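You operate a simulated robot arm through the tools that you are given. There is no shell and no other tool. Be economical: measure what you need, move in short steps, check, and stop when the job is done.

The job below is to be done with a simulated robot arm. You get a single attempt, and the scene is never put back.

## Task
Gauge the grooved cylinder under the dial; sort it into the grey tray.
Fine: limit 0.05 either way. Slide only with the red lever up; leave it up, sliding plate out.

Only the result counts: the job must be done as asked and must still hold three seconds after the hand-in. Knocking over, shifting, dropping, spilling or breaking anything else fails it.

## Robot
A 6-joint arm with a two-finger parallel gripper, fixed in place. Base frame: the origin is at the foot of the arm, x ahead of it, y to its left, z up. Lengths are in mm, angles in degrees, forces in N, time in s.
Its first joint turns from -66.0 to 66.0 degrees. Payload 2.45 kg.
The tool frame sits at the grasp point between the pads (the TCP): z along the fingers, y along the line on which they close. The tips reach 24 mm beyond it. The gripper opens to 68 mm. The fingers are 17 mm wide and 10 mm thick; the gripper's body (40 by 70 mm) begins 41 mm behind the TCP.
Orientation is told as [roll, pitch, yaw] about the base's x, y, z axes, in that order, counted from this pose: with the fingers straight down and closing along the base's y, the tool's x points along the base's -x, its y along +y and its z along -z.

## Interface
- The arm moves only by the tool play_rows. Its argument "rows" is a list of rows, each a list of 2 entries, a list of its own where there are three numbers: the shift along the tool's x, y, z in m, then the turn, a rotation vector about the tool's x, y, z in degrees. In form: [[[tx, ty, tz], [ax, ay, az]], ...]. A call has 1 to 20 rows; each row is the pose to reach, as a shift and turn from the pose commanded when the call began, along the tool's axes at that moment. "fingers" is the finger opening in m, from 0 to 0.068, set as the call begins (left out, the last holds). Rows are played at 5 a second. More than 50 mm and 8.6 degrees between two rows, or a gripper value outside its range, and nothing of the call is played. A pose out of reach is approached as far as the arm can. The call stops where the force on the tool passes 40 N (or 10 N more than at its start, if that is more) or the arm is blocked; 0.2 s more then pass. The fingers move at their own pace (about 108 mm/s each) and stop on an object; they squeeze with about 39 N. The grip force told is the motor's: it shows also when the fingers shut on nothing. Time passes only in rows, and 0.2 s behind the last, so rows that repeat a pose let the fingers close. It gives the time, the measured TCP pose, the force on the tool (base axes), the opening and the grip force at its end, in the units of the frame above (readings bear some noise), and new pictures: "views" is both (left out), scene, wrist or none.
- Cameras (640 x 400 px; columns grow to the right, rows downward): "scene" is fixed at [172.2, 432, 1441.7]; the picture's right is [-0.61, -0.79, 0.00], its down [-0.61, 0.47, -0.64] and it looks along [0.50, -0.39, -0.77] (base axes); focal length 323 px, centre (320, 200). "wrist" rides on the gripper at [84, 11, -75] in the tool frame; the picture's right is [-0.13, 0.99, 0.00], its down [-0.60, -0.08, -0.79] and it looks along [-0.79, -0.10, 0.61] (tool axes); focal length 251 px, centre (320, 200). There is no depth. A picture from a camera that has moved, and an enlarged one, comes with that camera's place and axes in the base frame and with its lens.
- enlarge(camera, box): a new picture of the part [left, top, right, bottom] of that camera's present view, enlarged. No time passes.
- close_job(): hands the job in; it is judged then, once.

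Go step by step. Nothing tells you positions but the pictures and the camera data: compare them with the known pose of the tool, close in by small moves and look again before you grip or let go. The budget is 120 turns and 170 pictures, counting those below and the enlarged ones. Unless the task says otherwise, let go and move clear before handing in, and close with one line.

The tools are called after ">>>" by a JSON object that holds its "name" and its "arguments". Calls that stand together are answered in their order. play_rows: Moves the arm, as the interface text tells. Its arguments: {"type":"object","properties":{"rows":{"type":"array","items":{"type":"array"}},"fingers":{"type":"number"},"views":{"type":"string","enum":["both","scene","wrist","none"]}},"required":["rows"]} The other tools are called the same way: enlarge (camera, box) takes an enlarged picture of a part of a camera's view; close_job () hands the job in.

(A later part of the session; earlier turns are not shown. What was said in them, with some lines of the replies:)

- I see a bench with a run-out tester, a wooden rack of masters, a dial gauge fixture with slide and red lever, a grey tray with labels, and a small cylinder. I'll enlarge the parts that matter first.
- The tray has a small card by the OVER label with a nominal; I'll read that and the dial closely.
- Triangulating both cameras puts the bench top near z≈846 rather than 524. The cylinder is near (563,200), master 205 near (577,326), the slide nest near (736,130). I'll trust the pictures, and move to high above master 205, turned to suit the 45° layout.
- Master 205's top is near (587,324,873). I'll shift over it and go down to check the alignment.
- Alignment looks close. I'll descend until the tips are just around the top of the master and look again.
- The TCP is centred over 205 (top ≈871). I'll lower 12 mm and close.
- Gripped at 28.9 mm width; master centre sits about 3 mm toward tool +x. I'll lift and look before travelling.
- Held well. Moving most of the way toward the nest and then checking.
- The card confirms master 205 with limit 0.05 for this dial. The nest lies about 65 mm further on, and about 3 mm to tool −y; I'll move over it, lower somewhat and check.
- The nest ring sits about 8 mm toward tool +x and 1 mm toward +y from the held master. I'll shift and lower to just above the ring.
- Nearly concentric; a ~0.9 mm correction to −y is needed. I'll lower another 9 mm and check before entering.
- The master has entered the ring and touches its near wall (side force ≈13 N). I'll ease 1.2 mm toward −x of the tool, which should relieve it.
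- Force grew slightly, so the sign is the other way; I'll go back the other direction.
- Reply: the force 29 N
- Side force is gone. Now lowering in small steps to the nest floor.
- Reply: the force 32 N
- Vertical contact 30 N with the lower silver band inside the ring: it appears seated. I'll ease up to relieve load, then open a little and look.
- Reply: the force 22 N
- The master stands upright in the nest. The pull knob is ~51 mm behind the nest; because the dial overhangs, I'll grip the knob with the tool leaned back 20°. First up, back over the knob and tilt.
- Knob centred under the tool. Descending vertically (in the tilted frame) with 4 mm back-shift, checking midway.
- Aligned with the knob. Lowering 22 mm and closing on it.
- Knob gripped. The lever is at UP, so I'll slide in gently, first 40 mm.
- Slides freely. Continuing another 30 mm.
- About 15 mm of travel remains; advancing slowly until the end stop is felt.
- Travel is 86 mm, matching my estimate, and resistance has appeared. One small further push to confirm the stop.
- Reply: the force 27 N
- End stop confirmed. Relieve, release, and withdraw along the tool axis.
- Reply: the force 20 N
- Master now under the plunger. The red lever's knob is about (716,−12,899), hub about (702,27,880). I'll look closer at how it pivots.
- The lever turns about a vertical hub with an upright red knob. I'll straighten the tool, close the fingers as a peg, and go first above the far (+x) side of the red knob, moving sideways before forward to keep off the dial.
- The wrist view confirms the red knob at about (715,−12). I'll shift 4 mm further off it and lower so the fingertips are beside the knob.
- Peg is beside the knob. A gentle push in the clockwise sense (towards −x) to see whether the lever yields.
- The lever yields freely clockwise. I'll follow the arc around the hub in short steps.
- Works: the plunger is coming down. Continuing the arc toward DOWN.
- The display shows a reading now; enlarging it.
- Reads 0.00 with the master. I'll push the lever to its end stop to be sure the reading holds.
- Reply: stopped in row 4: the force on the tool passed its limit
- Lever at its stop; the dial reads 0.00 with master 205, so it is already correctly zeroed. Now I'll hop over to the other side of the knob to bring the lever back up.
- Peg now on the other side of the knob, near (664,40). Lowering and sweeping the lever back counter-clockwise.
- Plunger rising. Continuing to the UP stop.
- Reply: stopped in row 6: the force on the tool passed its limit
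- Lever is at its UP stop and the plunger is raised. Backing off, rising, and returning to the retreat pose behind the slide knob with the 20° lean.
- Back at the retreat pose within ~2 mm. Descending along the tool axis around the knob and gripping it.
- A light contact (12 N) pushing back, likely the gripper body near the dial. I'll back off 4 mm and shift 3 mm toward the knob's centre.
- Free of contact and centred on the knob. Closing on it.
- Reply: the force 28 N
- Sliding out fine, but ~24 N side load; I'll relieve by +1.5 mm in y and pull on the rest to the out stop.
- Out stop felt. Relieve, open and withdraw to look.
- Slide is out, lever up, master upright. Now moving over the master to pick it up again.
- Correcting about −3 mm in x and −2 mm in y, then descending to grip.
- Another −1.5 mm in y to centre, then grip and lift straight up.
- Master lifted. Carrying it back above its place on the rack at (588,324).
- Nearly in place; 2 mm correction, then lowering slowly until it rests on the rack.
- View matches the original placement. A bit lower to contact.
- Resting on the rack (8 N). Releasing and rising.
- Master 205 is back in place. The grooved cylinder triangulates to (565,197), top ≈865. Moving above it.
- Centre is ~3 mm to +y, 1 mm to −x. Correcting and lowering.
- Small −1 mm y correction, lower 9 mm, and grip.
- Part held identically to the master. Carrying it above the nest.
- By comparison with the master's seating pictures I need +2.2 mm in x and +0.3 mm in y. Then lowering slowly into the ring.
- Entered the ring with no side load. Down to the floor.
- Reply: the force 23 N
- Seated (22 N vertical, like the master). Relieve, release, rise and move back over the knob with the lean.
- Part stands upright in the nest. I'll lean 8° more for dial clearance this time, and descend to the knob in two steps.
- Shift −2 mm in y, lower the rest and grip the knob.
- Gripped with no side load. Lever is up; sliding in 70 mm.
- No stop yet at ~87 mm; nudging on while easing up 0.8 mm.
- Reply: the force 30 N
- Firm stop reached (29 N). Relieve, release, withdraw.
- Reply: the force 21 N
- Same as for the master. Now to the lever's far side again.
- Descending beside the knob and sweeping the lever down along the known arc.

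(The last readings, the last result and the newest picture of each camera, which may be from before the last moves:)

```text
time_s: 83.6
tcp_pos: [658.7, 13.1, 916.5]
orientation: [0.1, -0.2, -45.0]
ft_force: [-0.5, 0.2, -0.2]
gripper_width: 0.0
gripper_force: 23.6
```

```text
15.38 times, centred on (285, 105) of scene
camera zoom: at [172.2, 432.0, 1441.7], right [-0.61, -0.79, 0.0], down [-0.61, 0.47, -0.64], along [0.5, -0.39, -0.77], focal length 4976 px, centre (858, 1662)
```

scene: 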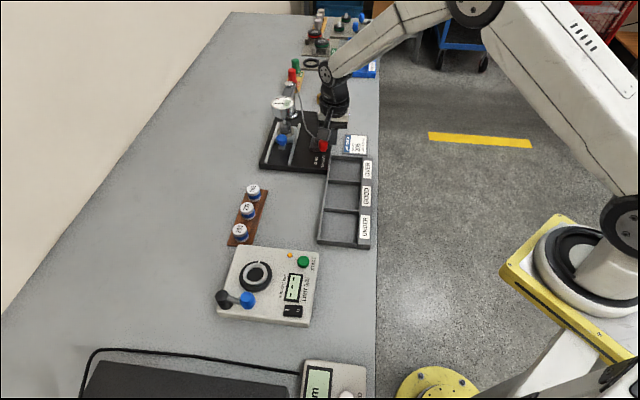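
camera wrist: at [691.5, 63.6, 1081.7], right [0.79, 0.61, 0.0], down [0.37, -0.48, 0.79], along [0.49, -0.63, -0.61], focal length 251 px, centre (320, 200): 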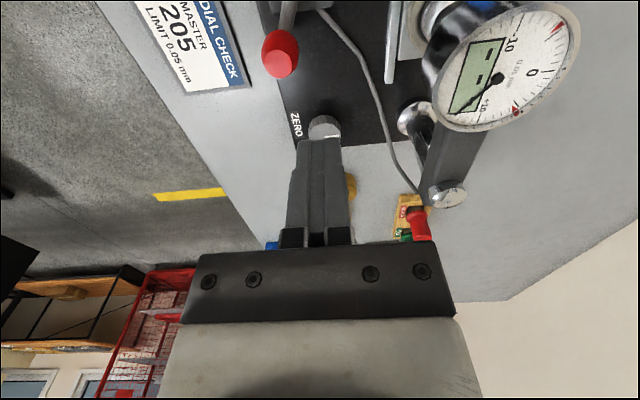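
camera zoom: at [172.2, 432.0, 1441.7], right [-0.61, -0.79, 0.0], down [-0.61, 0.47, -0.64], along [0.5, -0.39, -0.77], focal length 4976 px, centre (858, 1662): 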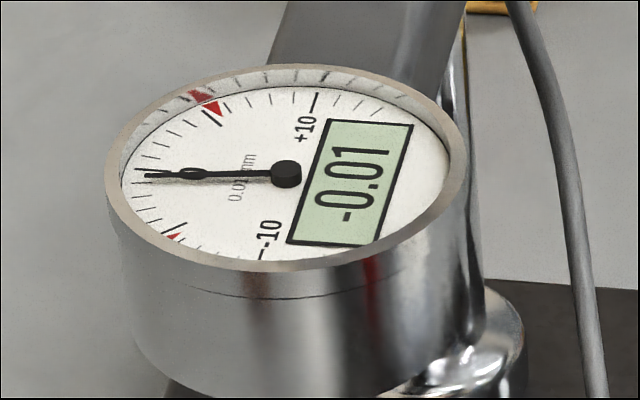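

Reads −0.01; pushing to the end stop to confirm.

>>> {"name": "play_rows", "arguments": {"rows": [[[0.003, 0.0015, 0], [0, 0, 0]], [[0.0052, 0.0024, 0], [0, 0, 0]], [[0.0065, 0.0035, 0], [0, 0, 0]]], "views": "none"}}

>>> {"name": "enlarge", "arguments": {"camera": "scene", "box": [270, 92, 300, 118]}}

```text
time_s: 84.4
tcp_pos: [656.2, 16.6, 918.3]
orientation: [0.0, -0.2, -45.0]
ft_force: [1.2, -20.1, -0.2]
gripper_width: 0.3
gripper_force: 23.4
```

```text
15.38 times, centred on (285, 105) of scene
camera zoom: at [172.2, 431.4, 1441.8], right [-0.61, -0.79, 0.0], down [-0.61, 0.47, -0.64], along [0.5, -0.39, -0.77], focal length 4976 px, centre (858, 1662)
```

zoom: 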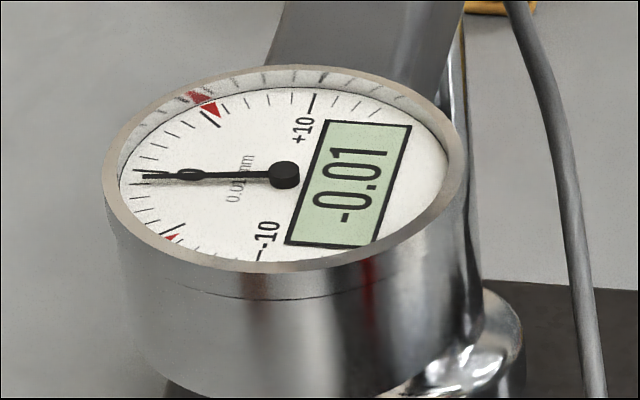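

At the stop it still reads −0.01: within ±0.05, so GOOD. Now hop to the other side of the knob and bring the lever back up.

>>> {"name": "play_rows", "arguments": {"rows": [[[-0.004, -0.003, 0], [0, 0, 0]], [[-0.004, -0.003, -0.04], [0, 0, 0]], [[0.012, 0.025, -0.04], [0, 0, 0]], [[0.0255, 0.0493, -0.04], [0, 0, 0]], [[0.0255, 0.0493, -0.01], [0, 0, 0]]], "views": "wrist"}}

```text
time_s: 85.6
tcp_pos: [673.1, 71.3, 925.5]
orientation: [0.1, -0.1, -45.0]
ft_force: [-0.1, -0.4, 0.0]
gripper_width: 0.1
gripper_force: 23.2
camera wrist: at [620.9, 139.3, 999.4], right [0.79, 0.61, 0.0], down [0.37, -0.48, 0.79], along [0.49, -0.63, -0.61], focal length 251 px, centre (320, 200)
```

wrist: 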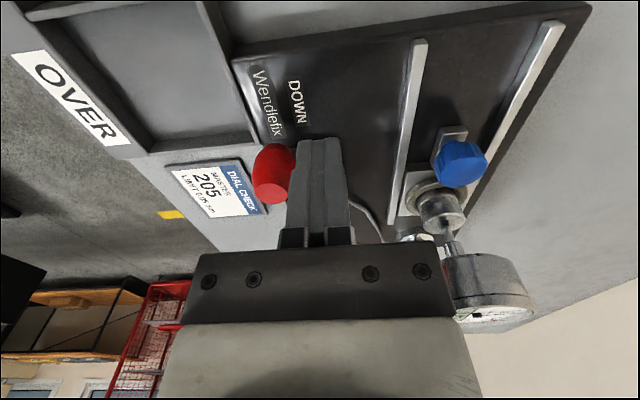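

Same start as before; sweeping the lever back up along the same arc.

>>> {"name": "play_rows", "arguments": {"rows": [[[0, 0, 0.01], [0, 0, 0]], [[-0.0014, -0.008, 0.01], [0, 0, 0]], [[-0.0028, -0.0163, 0.01], [0, 0, 0]], [[-0.0045, -0.0224, 0.01], [0, 0, 0]], [[-0.0062, -0.0284, 0.01], [0, 0, 0]], [[-0.0095, -0.0338, 0.01], [0, 0, 0]], [[-0.0127, -0.0391, 0.01], [0, 0, 0]], [[-0.0172, -0.0435, 0.01], [0, 0, 0]], [[-0.0217, -0.0479, 0.01], [0, 0, 0]], [[-0.0272, -0.0509, 0.01], [0, 0, 0]], [[-0.0327, -0.0539, 0.01], [0, 0, 0]], [[-0.0388, -0.0554, 0.01], [0, 0, 0]], [[-0.0448, -0.0568, 0.01], [0, 0, 0]], [[-0.051, -0.0568, 0.01], [0, 0, 0]], [[-0.0573, -0.0566, 0.01], [0, 0, 0]], [[-0.0633, -0.0549, 0.01], [0, 0, 0]], [[-0.0694, -0.0532, 0.01], [0, 0, 0]], [[-0.0731, -0.0512, 0.01], [0, 0, 0]], [[-0.0768, -0.0492, 0.01], [0, 0, 0]], [[-0.0801, -0.0466, 0.01], [0, 0, 0]]], "views": "scene"}}

>>> {"name": "enlarge", "arguments": {"camera": "scene", "box": [265, 80, 355, 170]}}

```text
time_s: 89.8
tcp_pos: [693.0, -16.1, 917.5]
orientation: [-0.4, 0.3, -45.0]
ft_force: [-28.8, 3.2, 13.9]
gripper_width: 0.1
gripper_force: 24.0
```

scene: 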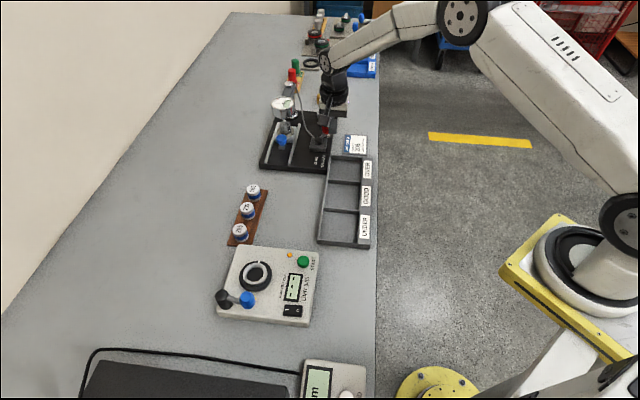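

```text
4.44 times, centred on (310, 125) of scene
camera zoom: at [171.1, 432.1, 1441.8], right [-0.61, -0.79, 0.0], down [-0.61, 0.47, -0.64], along [0.51, -0.39, -0.77], focal length 1438 px, centre (364, 533)
```

zoom: 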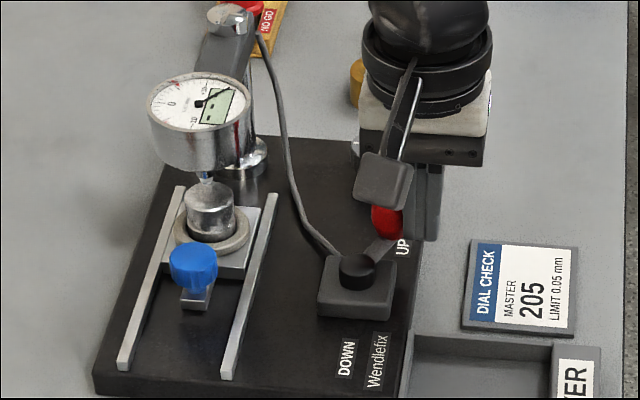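

Lever at the UP stop again. Returning to the retreat pose behind the slide knob with the 28° lean.

>>> {"name": "play_rows", "arguments": {"rows": [[[0.007, -0.007, 0], [0, 0, 0]], [[0.007, -0.007, -0.045], [0, 0, 0]], [[0.007, -0.007, -0.09], [0, -4, 0]], [[0.045, 0.005, -0.09], [0, -8, 0]], [[0.085, 0.02, -0.09], [0, -12, 0]], [[0.101, 0.05, -0.09], [0, -16, 0]], [[0.101, 0.08, -0.088], [0, -20, 0]], [[0.101, 0.11, -0.086], [0, -24, 0]], [[0.101, 0.1294, -0.085], [0, -28, 0]]], "fingers": 0.05}}

>>> {"name": "enlarge", "arguments": {"camera": "scene", "box": [265, 80, 355, 170]}}

```text
time_s: 91.8
tcp_pos: [716.6, 146.2, 1001.6]
orientation: [0.1, -28.3, -45.1]
ft_force: [0.7, 0.5, 0.5]
gripper_width: 50.0
gripper_force: 0.2
camera wrist: at [647.1, 231.9, 1026.2], right [0.78, 0.62, 0.06], down [0.05, -0.17, 0.98], along [0.62, -0.77, -0.16], focal length 251 px, centre (320, 200)
```

scene: 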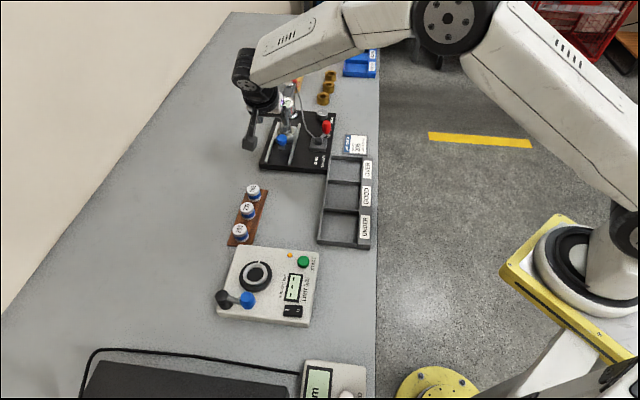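
wrist: 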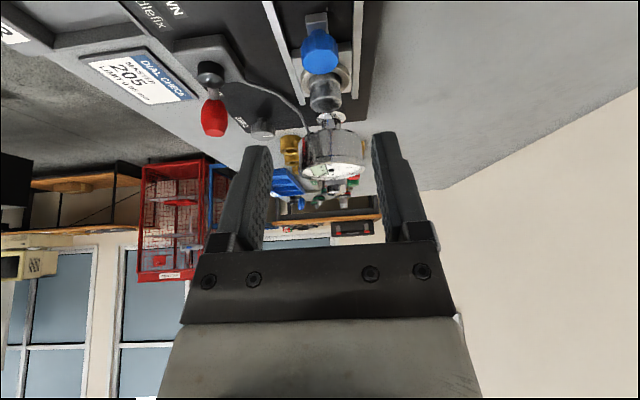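

```text
4.44 times, centred on (310, 125) of scene
camera zoom: at [172.2, 432.0, 1441.7], right [-0.61, -0.79, 0.0], down [-0.61, 0.47, -0.64], along [0.5, -0.39, -0.77], focal length 1438 px, centre (364, 533)
```

zoom: 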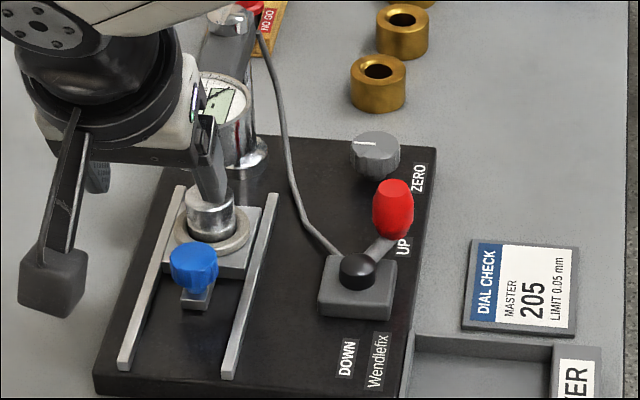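

Well placed. Descending along the lean axis, then check before gripping.

>>> {"name": "play_rows", "arguments": {"rows": [[[0, -0.0012, 0.035], [0, 0, 0]], [[0, -0.0012, 0.075], [0, 0, 0]], [[0, -0.0012, 0.1], [0, 0, 0]], [[0, -0.0012, 0.116], [0, 0, 0]]], "views": "wrist"}}

```text
time_s: 92.8
tcp_pos: [756.0, 105.4, 899.3]
orientation: [0.2, -28.2, -45.1]
ft_force: [0.0, 0.4, -0.9]
gripper_width: 50.0
gripper_force: 0.1
camera wrist: at [686.5, 191.1, 924.3], right [0.78, 0.62, 0.06], down [0.05, -0.17, 0.98], along [0.62, -0.77, -0.17], focal length 251 px, centre (320, 200)
```

wrist: 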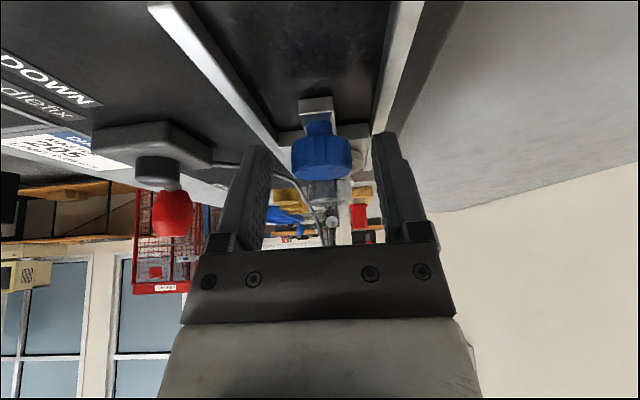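

Centred, no contact. Gripping and pulling the slide out.

>>> {"name": "play_rows", "arguments": {"rows": [[[0, 0, 0.001], [0, 0, 0]], [[0, 0, 0.001], [0, 0, 0]], [[0, 0, 0.001], [0, 0, 0]]], "fingers": 0.015, "views": "none"}}

>>> {"name": "play_rows", "arguments": {"rows": [[[0.0044, 0, -0.0024], [0, 0, 0]], [[0.0132, 0, -0.0071], [0, 0, 0]], [[0.0221, 0, -0.0118], [0, 0, 0]], [[0.0309, 0, -0.0165], [0, 0, 0]], [[0.0397, 0, -0.0212], [0, 0, 0]], [[0.0441, 0, -0.0236], [0, 0, 0]]], "views": "none"}}

```text
time_s: 93.6
tcp_pos: [755.7, 105.3, 900.0]
orientation: [0.1, -28.3, -45.1]
ft_force: [4.3, 1.8, 2.6]
gripper_width: 27.7
gripper_force: 42.2
```

```text
time_s: 95.0
tcp_pos: [721.1, 141.9, 898.0]
orientation: [0.1, -28.4, -45.2]
ft_force: [11.5, 11.7, 2.5]
gripper_width: 27.4
gripper_force: 42.6
```

Sliding well; adding +1 mm y to relieve the side load and continuing.

>>> {"name": "play_rows", "arguments": {"rows": [[[0.0044, 0.001, -0.0024], [0, 0, 0]], [[0.0132, 0.0012, -0.0071], [0, 0, 0]], [[0.0221, 0.0014, -0.0118], [0, 0, 0]], [[0.0287, 0.0016, -0.0153], [0, 0, 0]]], "views": "none"}}

>>> {"name": "play_rows", "arguments": {"rows": [[[0.0018, 0, -0.0009], [0, 0, 0]], [[0.0035, 0, -0.0019], [0, 0, 0]], [[0.0044, 0, -0.0024], [0, 0, 0]]], "views": "none"}}

```text
time_s: 96.0
tcp_pos: [699.2, 165.1, 899.2]
orientation: [0.1, -28.2, -45.2]
ft_force: [2.7, 2.8, 11.2]
gripper_width: 27.7
gripper_force: 41.5
```

```text
time_s: 96.8
tcp_pos: [693.8, 168.2, 899.1]
orientation: [0.0, -28.1, -45.1]
ft_force: [-0.5, -0.1, 10.2]
gripper_width: 28.0
gripper_force: 42.3
```

>>> {"name": "play_rows", "arguments": {"rows": [[[0.0012, 0, -0.0015], [0, 0, 0]], [[0.0021, 0, -0.002], [0, 0, 0]], [[0.003, 0, -0.0025], [0, 0, 0]]], "views": "none"}}

```text
time_s: 97.6
tcp_pos: [693.5, 170.4, 898.2]
orientation: [0.0, -28.1, -45.2]
ft_force: [23.7, -10.7, -10.0]
gripper_width: 27.6
gripper_force: 41.9
```

Out stop reached (24 N). Relieve, release, rise and straighten.

>>> {"name": "play_rows", "arguments": {"rows": [[[-0.0018, 0, 0.0016], [0, 0, 0]], [[-0.0018, 0, 0.0016], [0, 0, 0]]], "views": "none"}}

>>> {"name": "play_rows", "arguments": {"rows": [[[0, 0, 0], [0, 0, 0]], [[0, 0, 0], [0, 0, 0]], [[0, 0, -0.03], [0, 0, 0]], [[-0.01, 0, -0.06], [0, 7, 0]], [[-0.025, 0, -0.08], [0, 14, 0]], [[-0.04, 0, -0.085], [0, 21, 0]], [[-0.05, 0, -0.085], [0, 28, 0]]], "fingers": 0.05}}

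>>> {"name": "enlarge", "arguments": {"camera": "scene", "box": [245, 80, 345, 180]}}

```text
time_s: 98.2
tcp_pos: [693.1, 170.3, 899.8]
orientation: [0.0, -28.1, -45.0]
ft_force: [11.9, -5.2, -7.1]
gripper_width: 27.6
gripper_force: 42.3
```

```text
time_s: 99.8
tcp_pos: [696.5, 166.9, 996.4]
orientation: [0.2, -0.1, -45.0]
ft_force: [-0.5, 0.4, 0.3]
gripper_width: 50.3
gripper_force: 0.1
camera wrist: at [645.2, 234.9, 1070.6], right [0.79, 0.61, 0.0], down [0.37, -0.48, 0.79], along [0.49, -0.63, -0.61], focal length 251 px, centre (320, 200)
```

scene: 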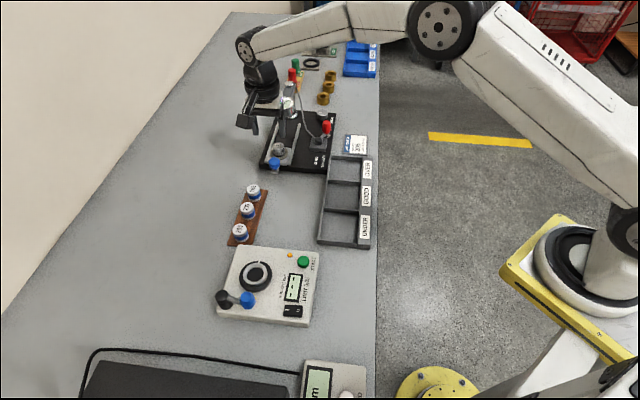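
wrist: 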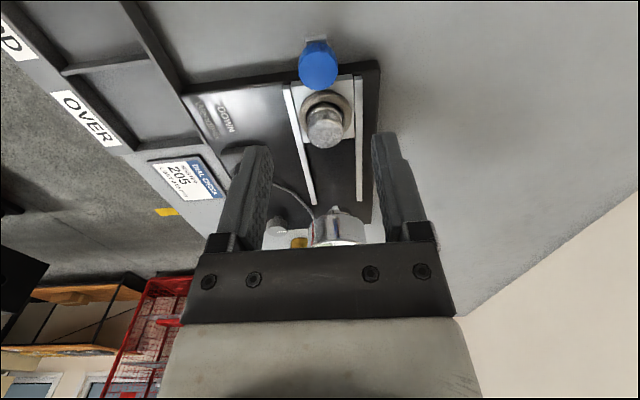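

```text
4.00 times, centred on (295, 130) of scene
camera zoom: at [172.2, 432.0, 1441.7], right [-0.61, -0.79, 0.0], down [-0.61, 0.47, -0.64], along [0.5, -0.39, -0.77], focal length 1294 px, centre (420, 480)
```

zoom: 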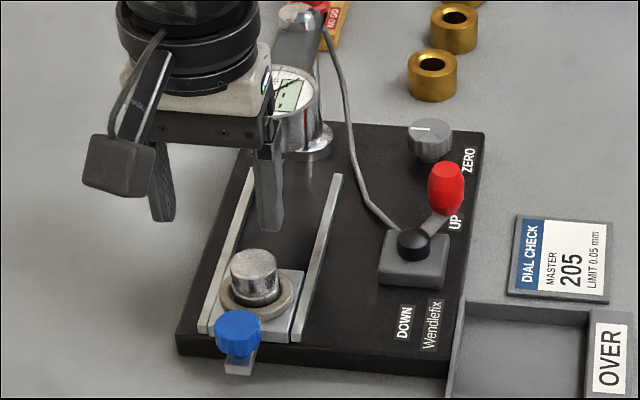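

Slide out, lever up, part upright. Moving over the part to pick it up.

>>> {"name": "play_rows", "arguments": {"rows": [[[-0.025, -0.001, 0], [0, 0, 0]], [[-0.051, -0.0012, 0], [0, 0, 0]], [[-0.051, -0.0012, 0.035], [0, 0, 0]], [[-0.051, -0.0012, 0.066], [0, 0, 0]]], "views": "wrist"}}

>>> {"name": "enlarge", "arguments": {"camera": "wrist", "box": [240, 60, 400, 200]}}

```text
time_s: 100.8
tcp_pos: [729.6, 130.5, 931.0]
orientation: [0.0, -0.2, -45.0]
ft_force: [-0.6, 0.0, 1.0]
gripper_width: 49.9
gripper_force: 0.1
camera wrist: at [678.3, 198.7, 1004.1], right [0.79, 0.61, 0.0], down [0.37, -0.48, 0.79], along [0.49, -0.63, -0.61], focal length 251 px, centre (320, 200)
```

wrist: 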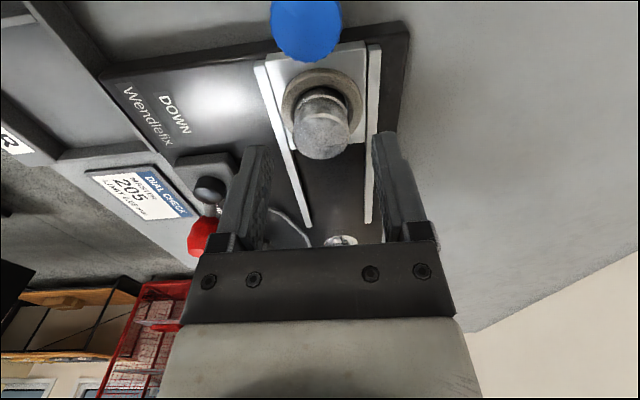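

```text
2.86 times, centred on (320, 130) of wrist
camera zoom: at [678.3, 198.7, 1004.1], right [0.79, 0.61, 0.0], down [0.37, -0.48, 0.79], along [0.49, -0.63, -0.61], focal length 718 px, centre (320, 400)
```

zoom: 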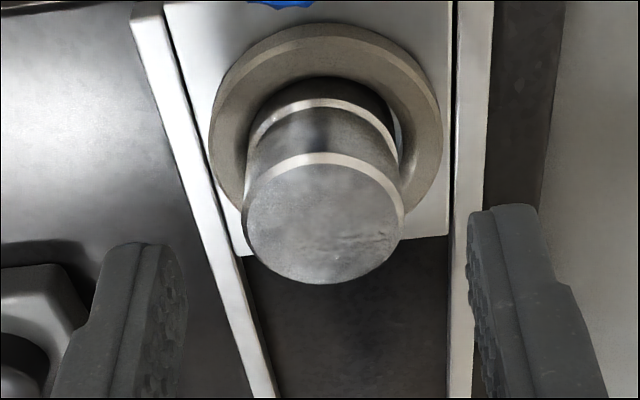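

Matches the earlier pick-up view; −3 mm x, −0.8 mm y, then down, grip, lift.

>>> {"name": "play_rows", "arguments": {"rows": [[[-0.003, -0.0008, 0], [0, 0, 0]], [[-0.003, -0.0008, 0.012], [0, 0, 0]], [[-0.003, -0.0008, 0.0225], [0, 0, 0]]], "views": "none"}}

>>> {"name": "play_rows", "arguments": {"rows": [[[0, 0, 0], [0, 0, 0]], [[0, 0, 0], [0, 0, 0]], [[0, 0, 0], [0, 0, 0]]], "fingers": 0.02, "views": "none"}}

>>> {"name": "play_rows", "arguments": {"rows": [[[0, 0, -0.005], [0, 0, 0]], [[0, 0, -0.02], [0, 0, 0]], [[0, 0, -0.06], [0, 0, 0]]]}}

>>> {"name": "enlarge", "arguments": {"camera": "scene", "box": [300, 140, 390, 260]}}

```text
time_s: 101.6
tcp_pos: [729.9, 127.7, 908.7]
orientation: [0.1, -0.2, -45.1]
ft_force: [-0.2, 0.0, -0.2]
gripper_width: 50.1
gripper_force: 0.2
```

```text
time_s: 102.4
tcp_pos: [732.3, 129.5, 909.4]
orientation: [0.3, -0.4, -45.0]
ft_force: [9.1, 3.1, 0.5]
gripper_width: 28.6
gripper_force: 39.2
```

```text
time_s: 103.2
tcp_pos: [732.1, 126.9, 966.1]
orientation: [0.0, 0.1, -45.0]
ft_force: [0.0, -0.3, -1.2]
gripper_width: 28.5
gripper_force: 38.7
camera wrist: at [681.0, 194.9, 1040.3], right [0.79, 0.61, 0.0], down [0.37, -0.48, 0.79], along [0.48, -0.63, -0.61], focal length 251 px, centre (320, 200)
```

scene: 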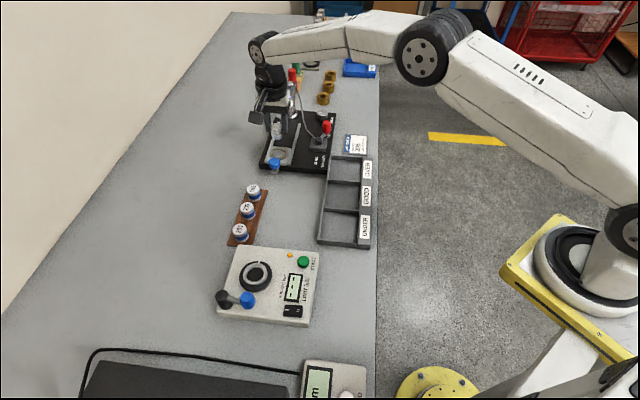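
wrist: 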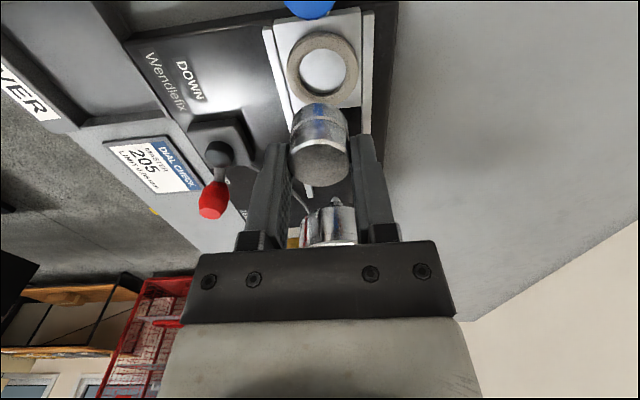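

```text
3.33 times, centred on (345, 200) of scene
camera zoom: at [172.2, 432.0, 1441.7], right [-0.61, -0.79, 0.0], down [-0.61, 0.47, -0.64], along [0.5, -0.39, -0.77], focal length 1078 px, centre (237, 200)
```

zoom: 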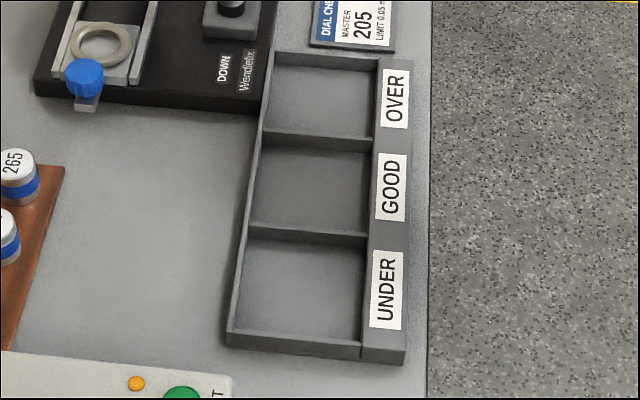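

Part held; the nest is empty. The GOOD compartment centre is about (536,82). Carrying it there at height.

>>> {"name": "play_rows", "arguments": {"rows": [[[0.018, -0.0284, 0], [0, 0, 0]], [[0.0356, -0.0568, 0], [0, 0, 0]], [[0.0534, -0.0852, 0], [0, 0, 0]], [[0.0712, -0.1136, 0], [0, 0, 0]], [[0.089, -0.142, 0], [0, 0, 0]], [[0.1068, -0.1704, 0], [0, 0, 0]], [[0.1068, -0.1704, 0.03], [0, 0, 0]]]}}

>>> {"name": "enlarge", "arguments": {"camera": "scene", "box": [300, 140, 390, 260]}}

```text
time_s: 104.8
tcp_pos: [535.9, 83.4, 939.4]
orientation: [0.2, -0.2, -44.9]
ft_force: [0.1, 0.4, -0.5]
gripper_width: 28.2
gripper_force: 39.0
camera wrist: at [484.0, 151.2, 1012.8], right [0.79, 0.61, 0.0], down [0.37, -0.48, 0.79], along [0.49, -0.63, -0.61], focal length 251 px, centre (320, 200)
```

scene: 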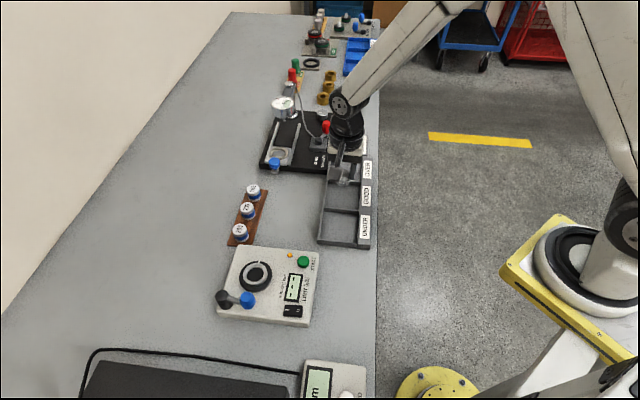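
wrist: 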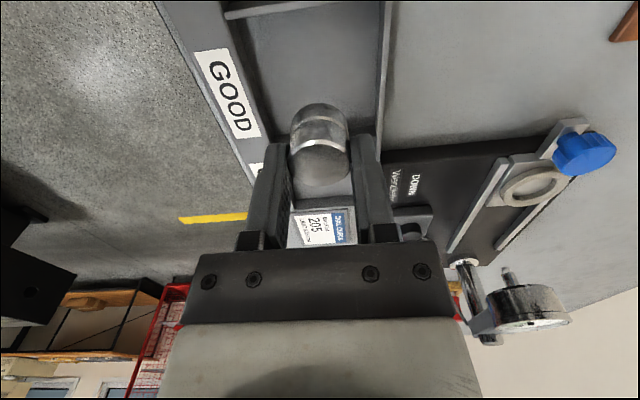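

```text
3.33 times, centred on (345, 200) of scene
camera zoom: at [172.2, 432.0, 1441.7], right [-0.61, -0.79, 0.0], down [-0.61, 0.47, -0.64], along [0.5, -0.39, -0.77], focal length 1078 px, centre (237, 200)
```

zoom: 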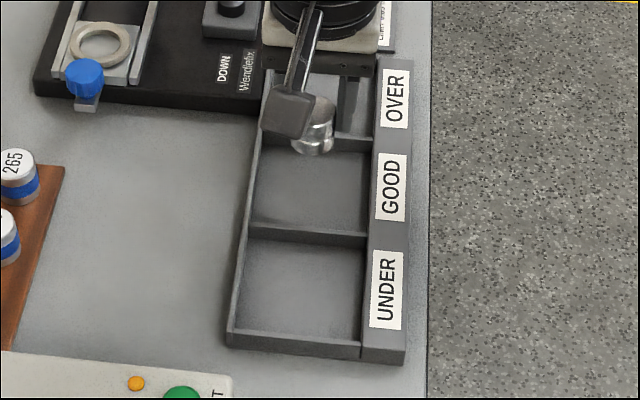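

Part is over GOOD; dividers put the compartment centre ~7 mm toward +x of the tool and 3 mm to −y. Adjusting and lowering.

>>> {"name": "play_rows", "arguments": {"rows": [[[0.007, -0.003, 0.005], [0, 0, 0]], [[0.007, -0.003, 0.025], [0, 0, 0]], [[0.007, -0.003, 0.043], [0, 0, 0]]]}}

>>> {"name": "enlarge", "arguments": {"camera": "scene", "box": [300, 140, 390, 260]}}

```text
time_s: 105.6
tcp_pos: [530.5, 87.1, 894.9]
orientation: [0.1, -0.2, -44.9]
ft_force: [0.1, -0.8, -0.4]
gripper_width: 28.3
gripper_force: 39.2
camera wrist: at [478.2, 154.7, 968.9], right [0.79, 0.61, 0.0], down [0.37, -0.48, 0.79], along [0.49, -0.63, -0.61], focal length 251 px, centre (320, 200)
```

scene: 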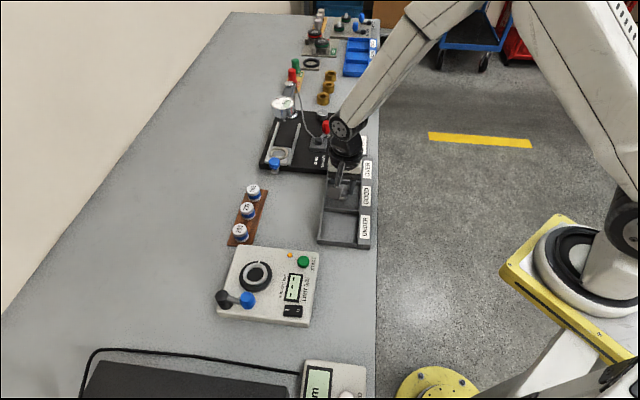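
wrist: 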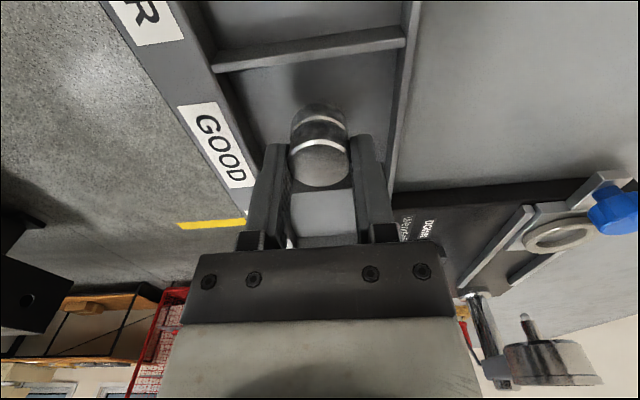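

```text
3.33 times, centred on (345, 200) of scene
camera zoom: at [172.2, 432.0, 1441.7], right [-0.61, -0.79, 0.0], down [-0.61, 0.47, -0.64], along [0.5, -0.39, -0.77], focal length 1078 px, centre (237, 200)
```

zoom: 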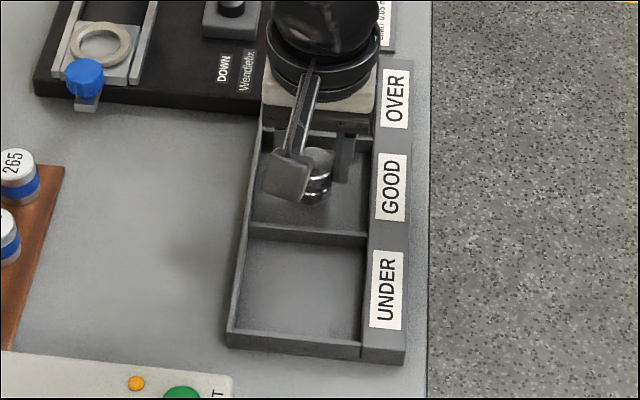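

Part is well inside the GOOD compartment. Lowering in small steps to the floor.

>>> {"name": "play_rows", "arguments": {"rows": [[[0, 0, 0.004], [0, 0, 0]], [[0, 0, 0.007], [0, 0, 0]], [[0, 0, 0.009], [0, 0, 0]], [[0, 0, 0.0105], [0, 0, 0]], [[0, 0, 0.0115], [0, 0, 0]]], "views": "none"}}

```text
time_s: 106.8
tcp_pos: [529.8, 85.5, 883.7]
orientation: [0.2, -0.2, -45.0]
ft_force: [0.1, 0.1, -0.9]
gripper_width: 27.9
gripper_force: 39.1
```

>>> {"name": "play_rows", "arguments": {"rows": [[[0, 0, 0.0007], [0, 0, 0]], [[0, 0, 0.0014], [0, 0, 0]], [[0, 0, 0.0021], [0, 0, 0]], [[0, 0, 0.0028], [0, 0, 0]]], "views": "none"}}

```text
time_s: 107.8
tcp_pos: [530.1, 85.7, 881.7]
orientation: [0.2, -0.2, -45.0]
ft_force: [-7.5, -0.7, 19.4]
gripper_width: 28.3
gripper_force: 39.1
```

Resting on the floor (19 N). Relieve slightly, open modestly, and rise.

>>> {"name": "play_rows", "arguments": {"rows": [[[0, 0, -0.001], [0, 0, 0]], [[0, 0, -0.001], [0, 0, 0]]], "views": "none"}}

>>> {"name": "play_rows", "arguments": {"rows": [[[0, 0, 0], [0, 0, 0]], [[0, 0, 0], [0, 0, 0]], [[0, 0, -0.03], [0, 0, 0]], [[0, 0, -0.07], [0, 0, 0]], [[0, 0, -0.11], [0, 0, 0]], [[0.04, 0.01, -0.13], [0, 0, 0]], [[0.085, 0.02, -0.14], [0, 0, 0]]], "fingers": 0.042}}

>>> {"name": "enlarge", "arguments": {"camera": "scene", "box": [300, 140, 390, 260]}}

>>> {"name": "enlarge", "arguments": {"camera": "scene", "box": [220, 80, 350, 260]}}

```text
time_s: 108.4
tcp_pos: [529.5, 85.0, 882.7]
orientation: [0.1, -0.2, -44.9]
ft_force: [1.9, -0.3, 3.9]
gripper_width: 28.3
gripper_force: 39.3
```

```text
time_s: 110.0
tcp_pos: [485.0, 157.2, 1020.3]
orientation: [0.0, -0.2, -45.1]
ft_force: [0.1, -0.4, -0.5]
gripper_width: 42.0
gripper_force: 0.1
camera wrist: at [432.2, 226.0, 1094.1], right [0.79, 0.61, 0.0], down [0.37, -0.48, 0.79], along [0.48, -0.63, -0.61], focal length 251 px, centre (320, 200)
```

scene: 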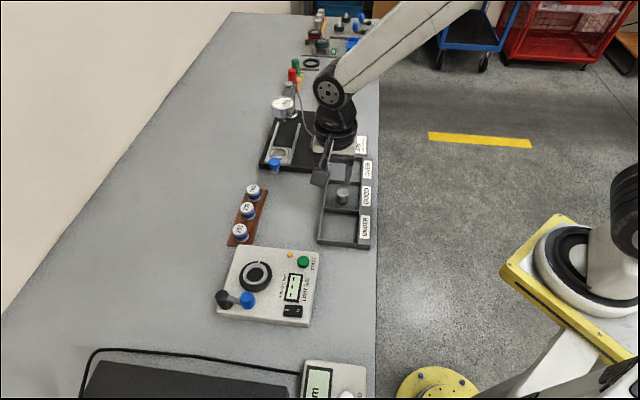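
wrist: 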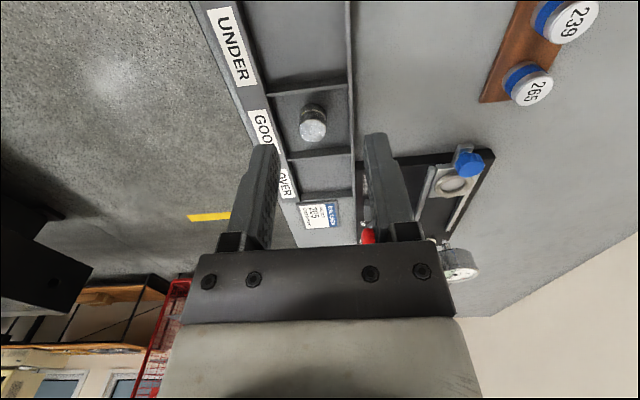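

```text
3.33 times, centred on (345, 200) of scene
camera zoom: at [172.2, 432.0, 1441.7], right [-0.61, -0.79, 0.0], down [-0.61, 0.47, -0.64], along [0.5, -0.39, -0.77], focal length 1078 px, centre (237, 200)
```

zoom: 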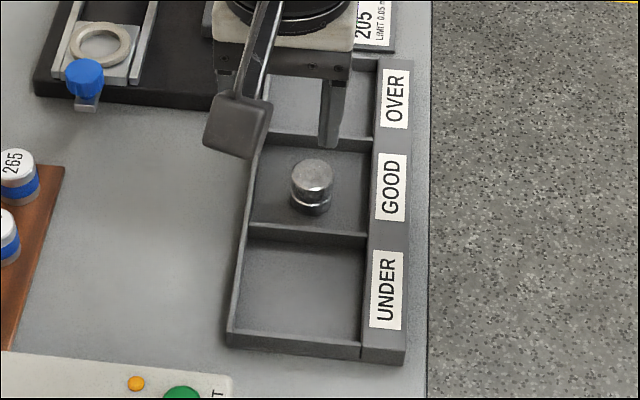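

```text
2.22 times, centred on (285, 170) of scene
camera zoom: at [172.2, 432.0, 1441.7], right [-0.61, -0.79, 0.0], down [-0.61, 0.47, -0.64], along [0.5, -0.39, -0.77], focal length 719 px, centre (398, 267)
```

zoom: 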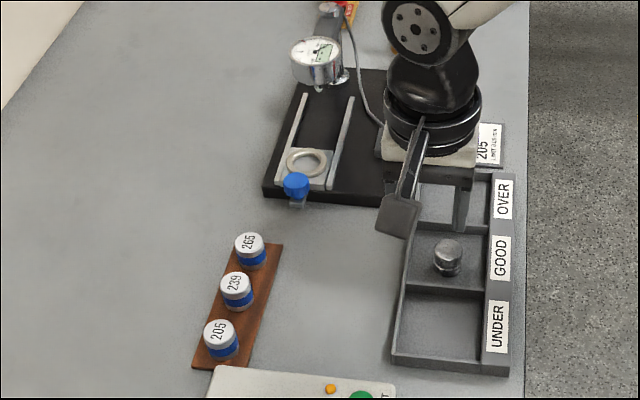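

The part stands in GOOD, the master is back on its rack, the slide is out, the lever was last seen up, and the gripper is clear. Handing in.

>>> {"name": "close_job", "arguments": {}}

```text
The job is handed in.
```

The grooved cylinder read −0.01 mm against master 205, which read 0.00, so it is within ±0.05 and now stands in the grey tray's GOOD compartment. The master is back on its rack, the red lever is up and the sliding plate is out; the bench top was near z = 845 in the pictures, not 524, so I worked from the pictures.
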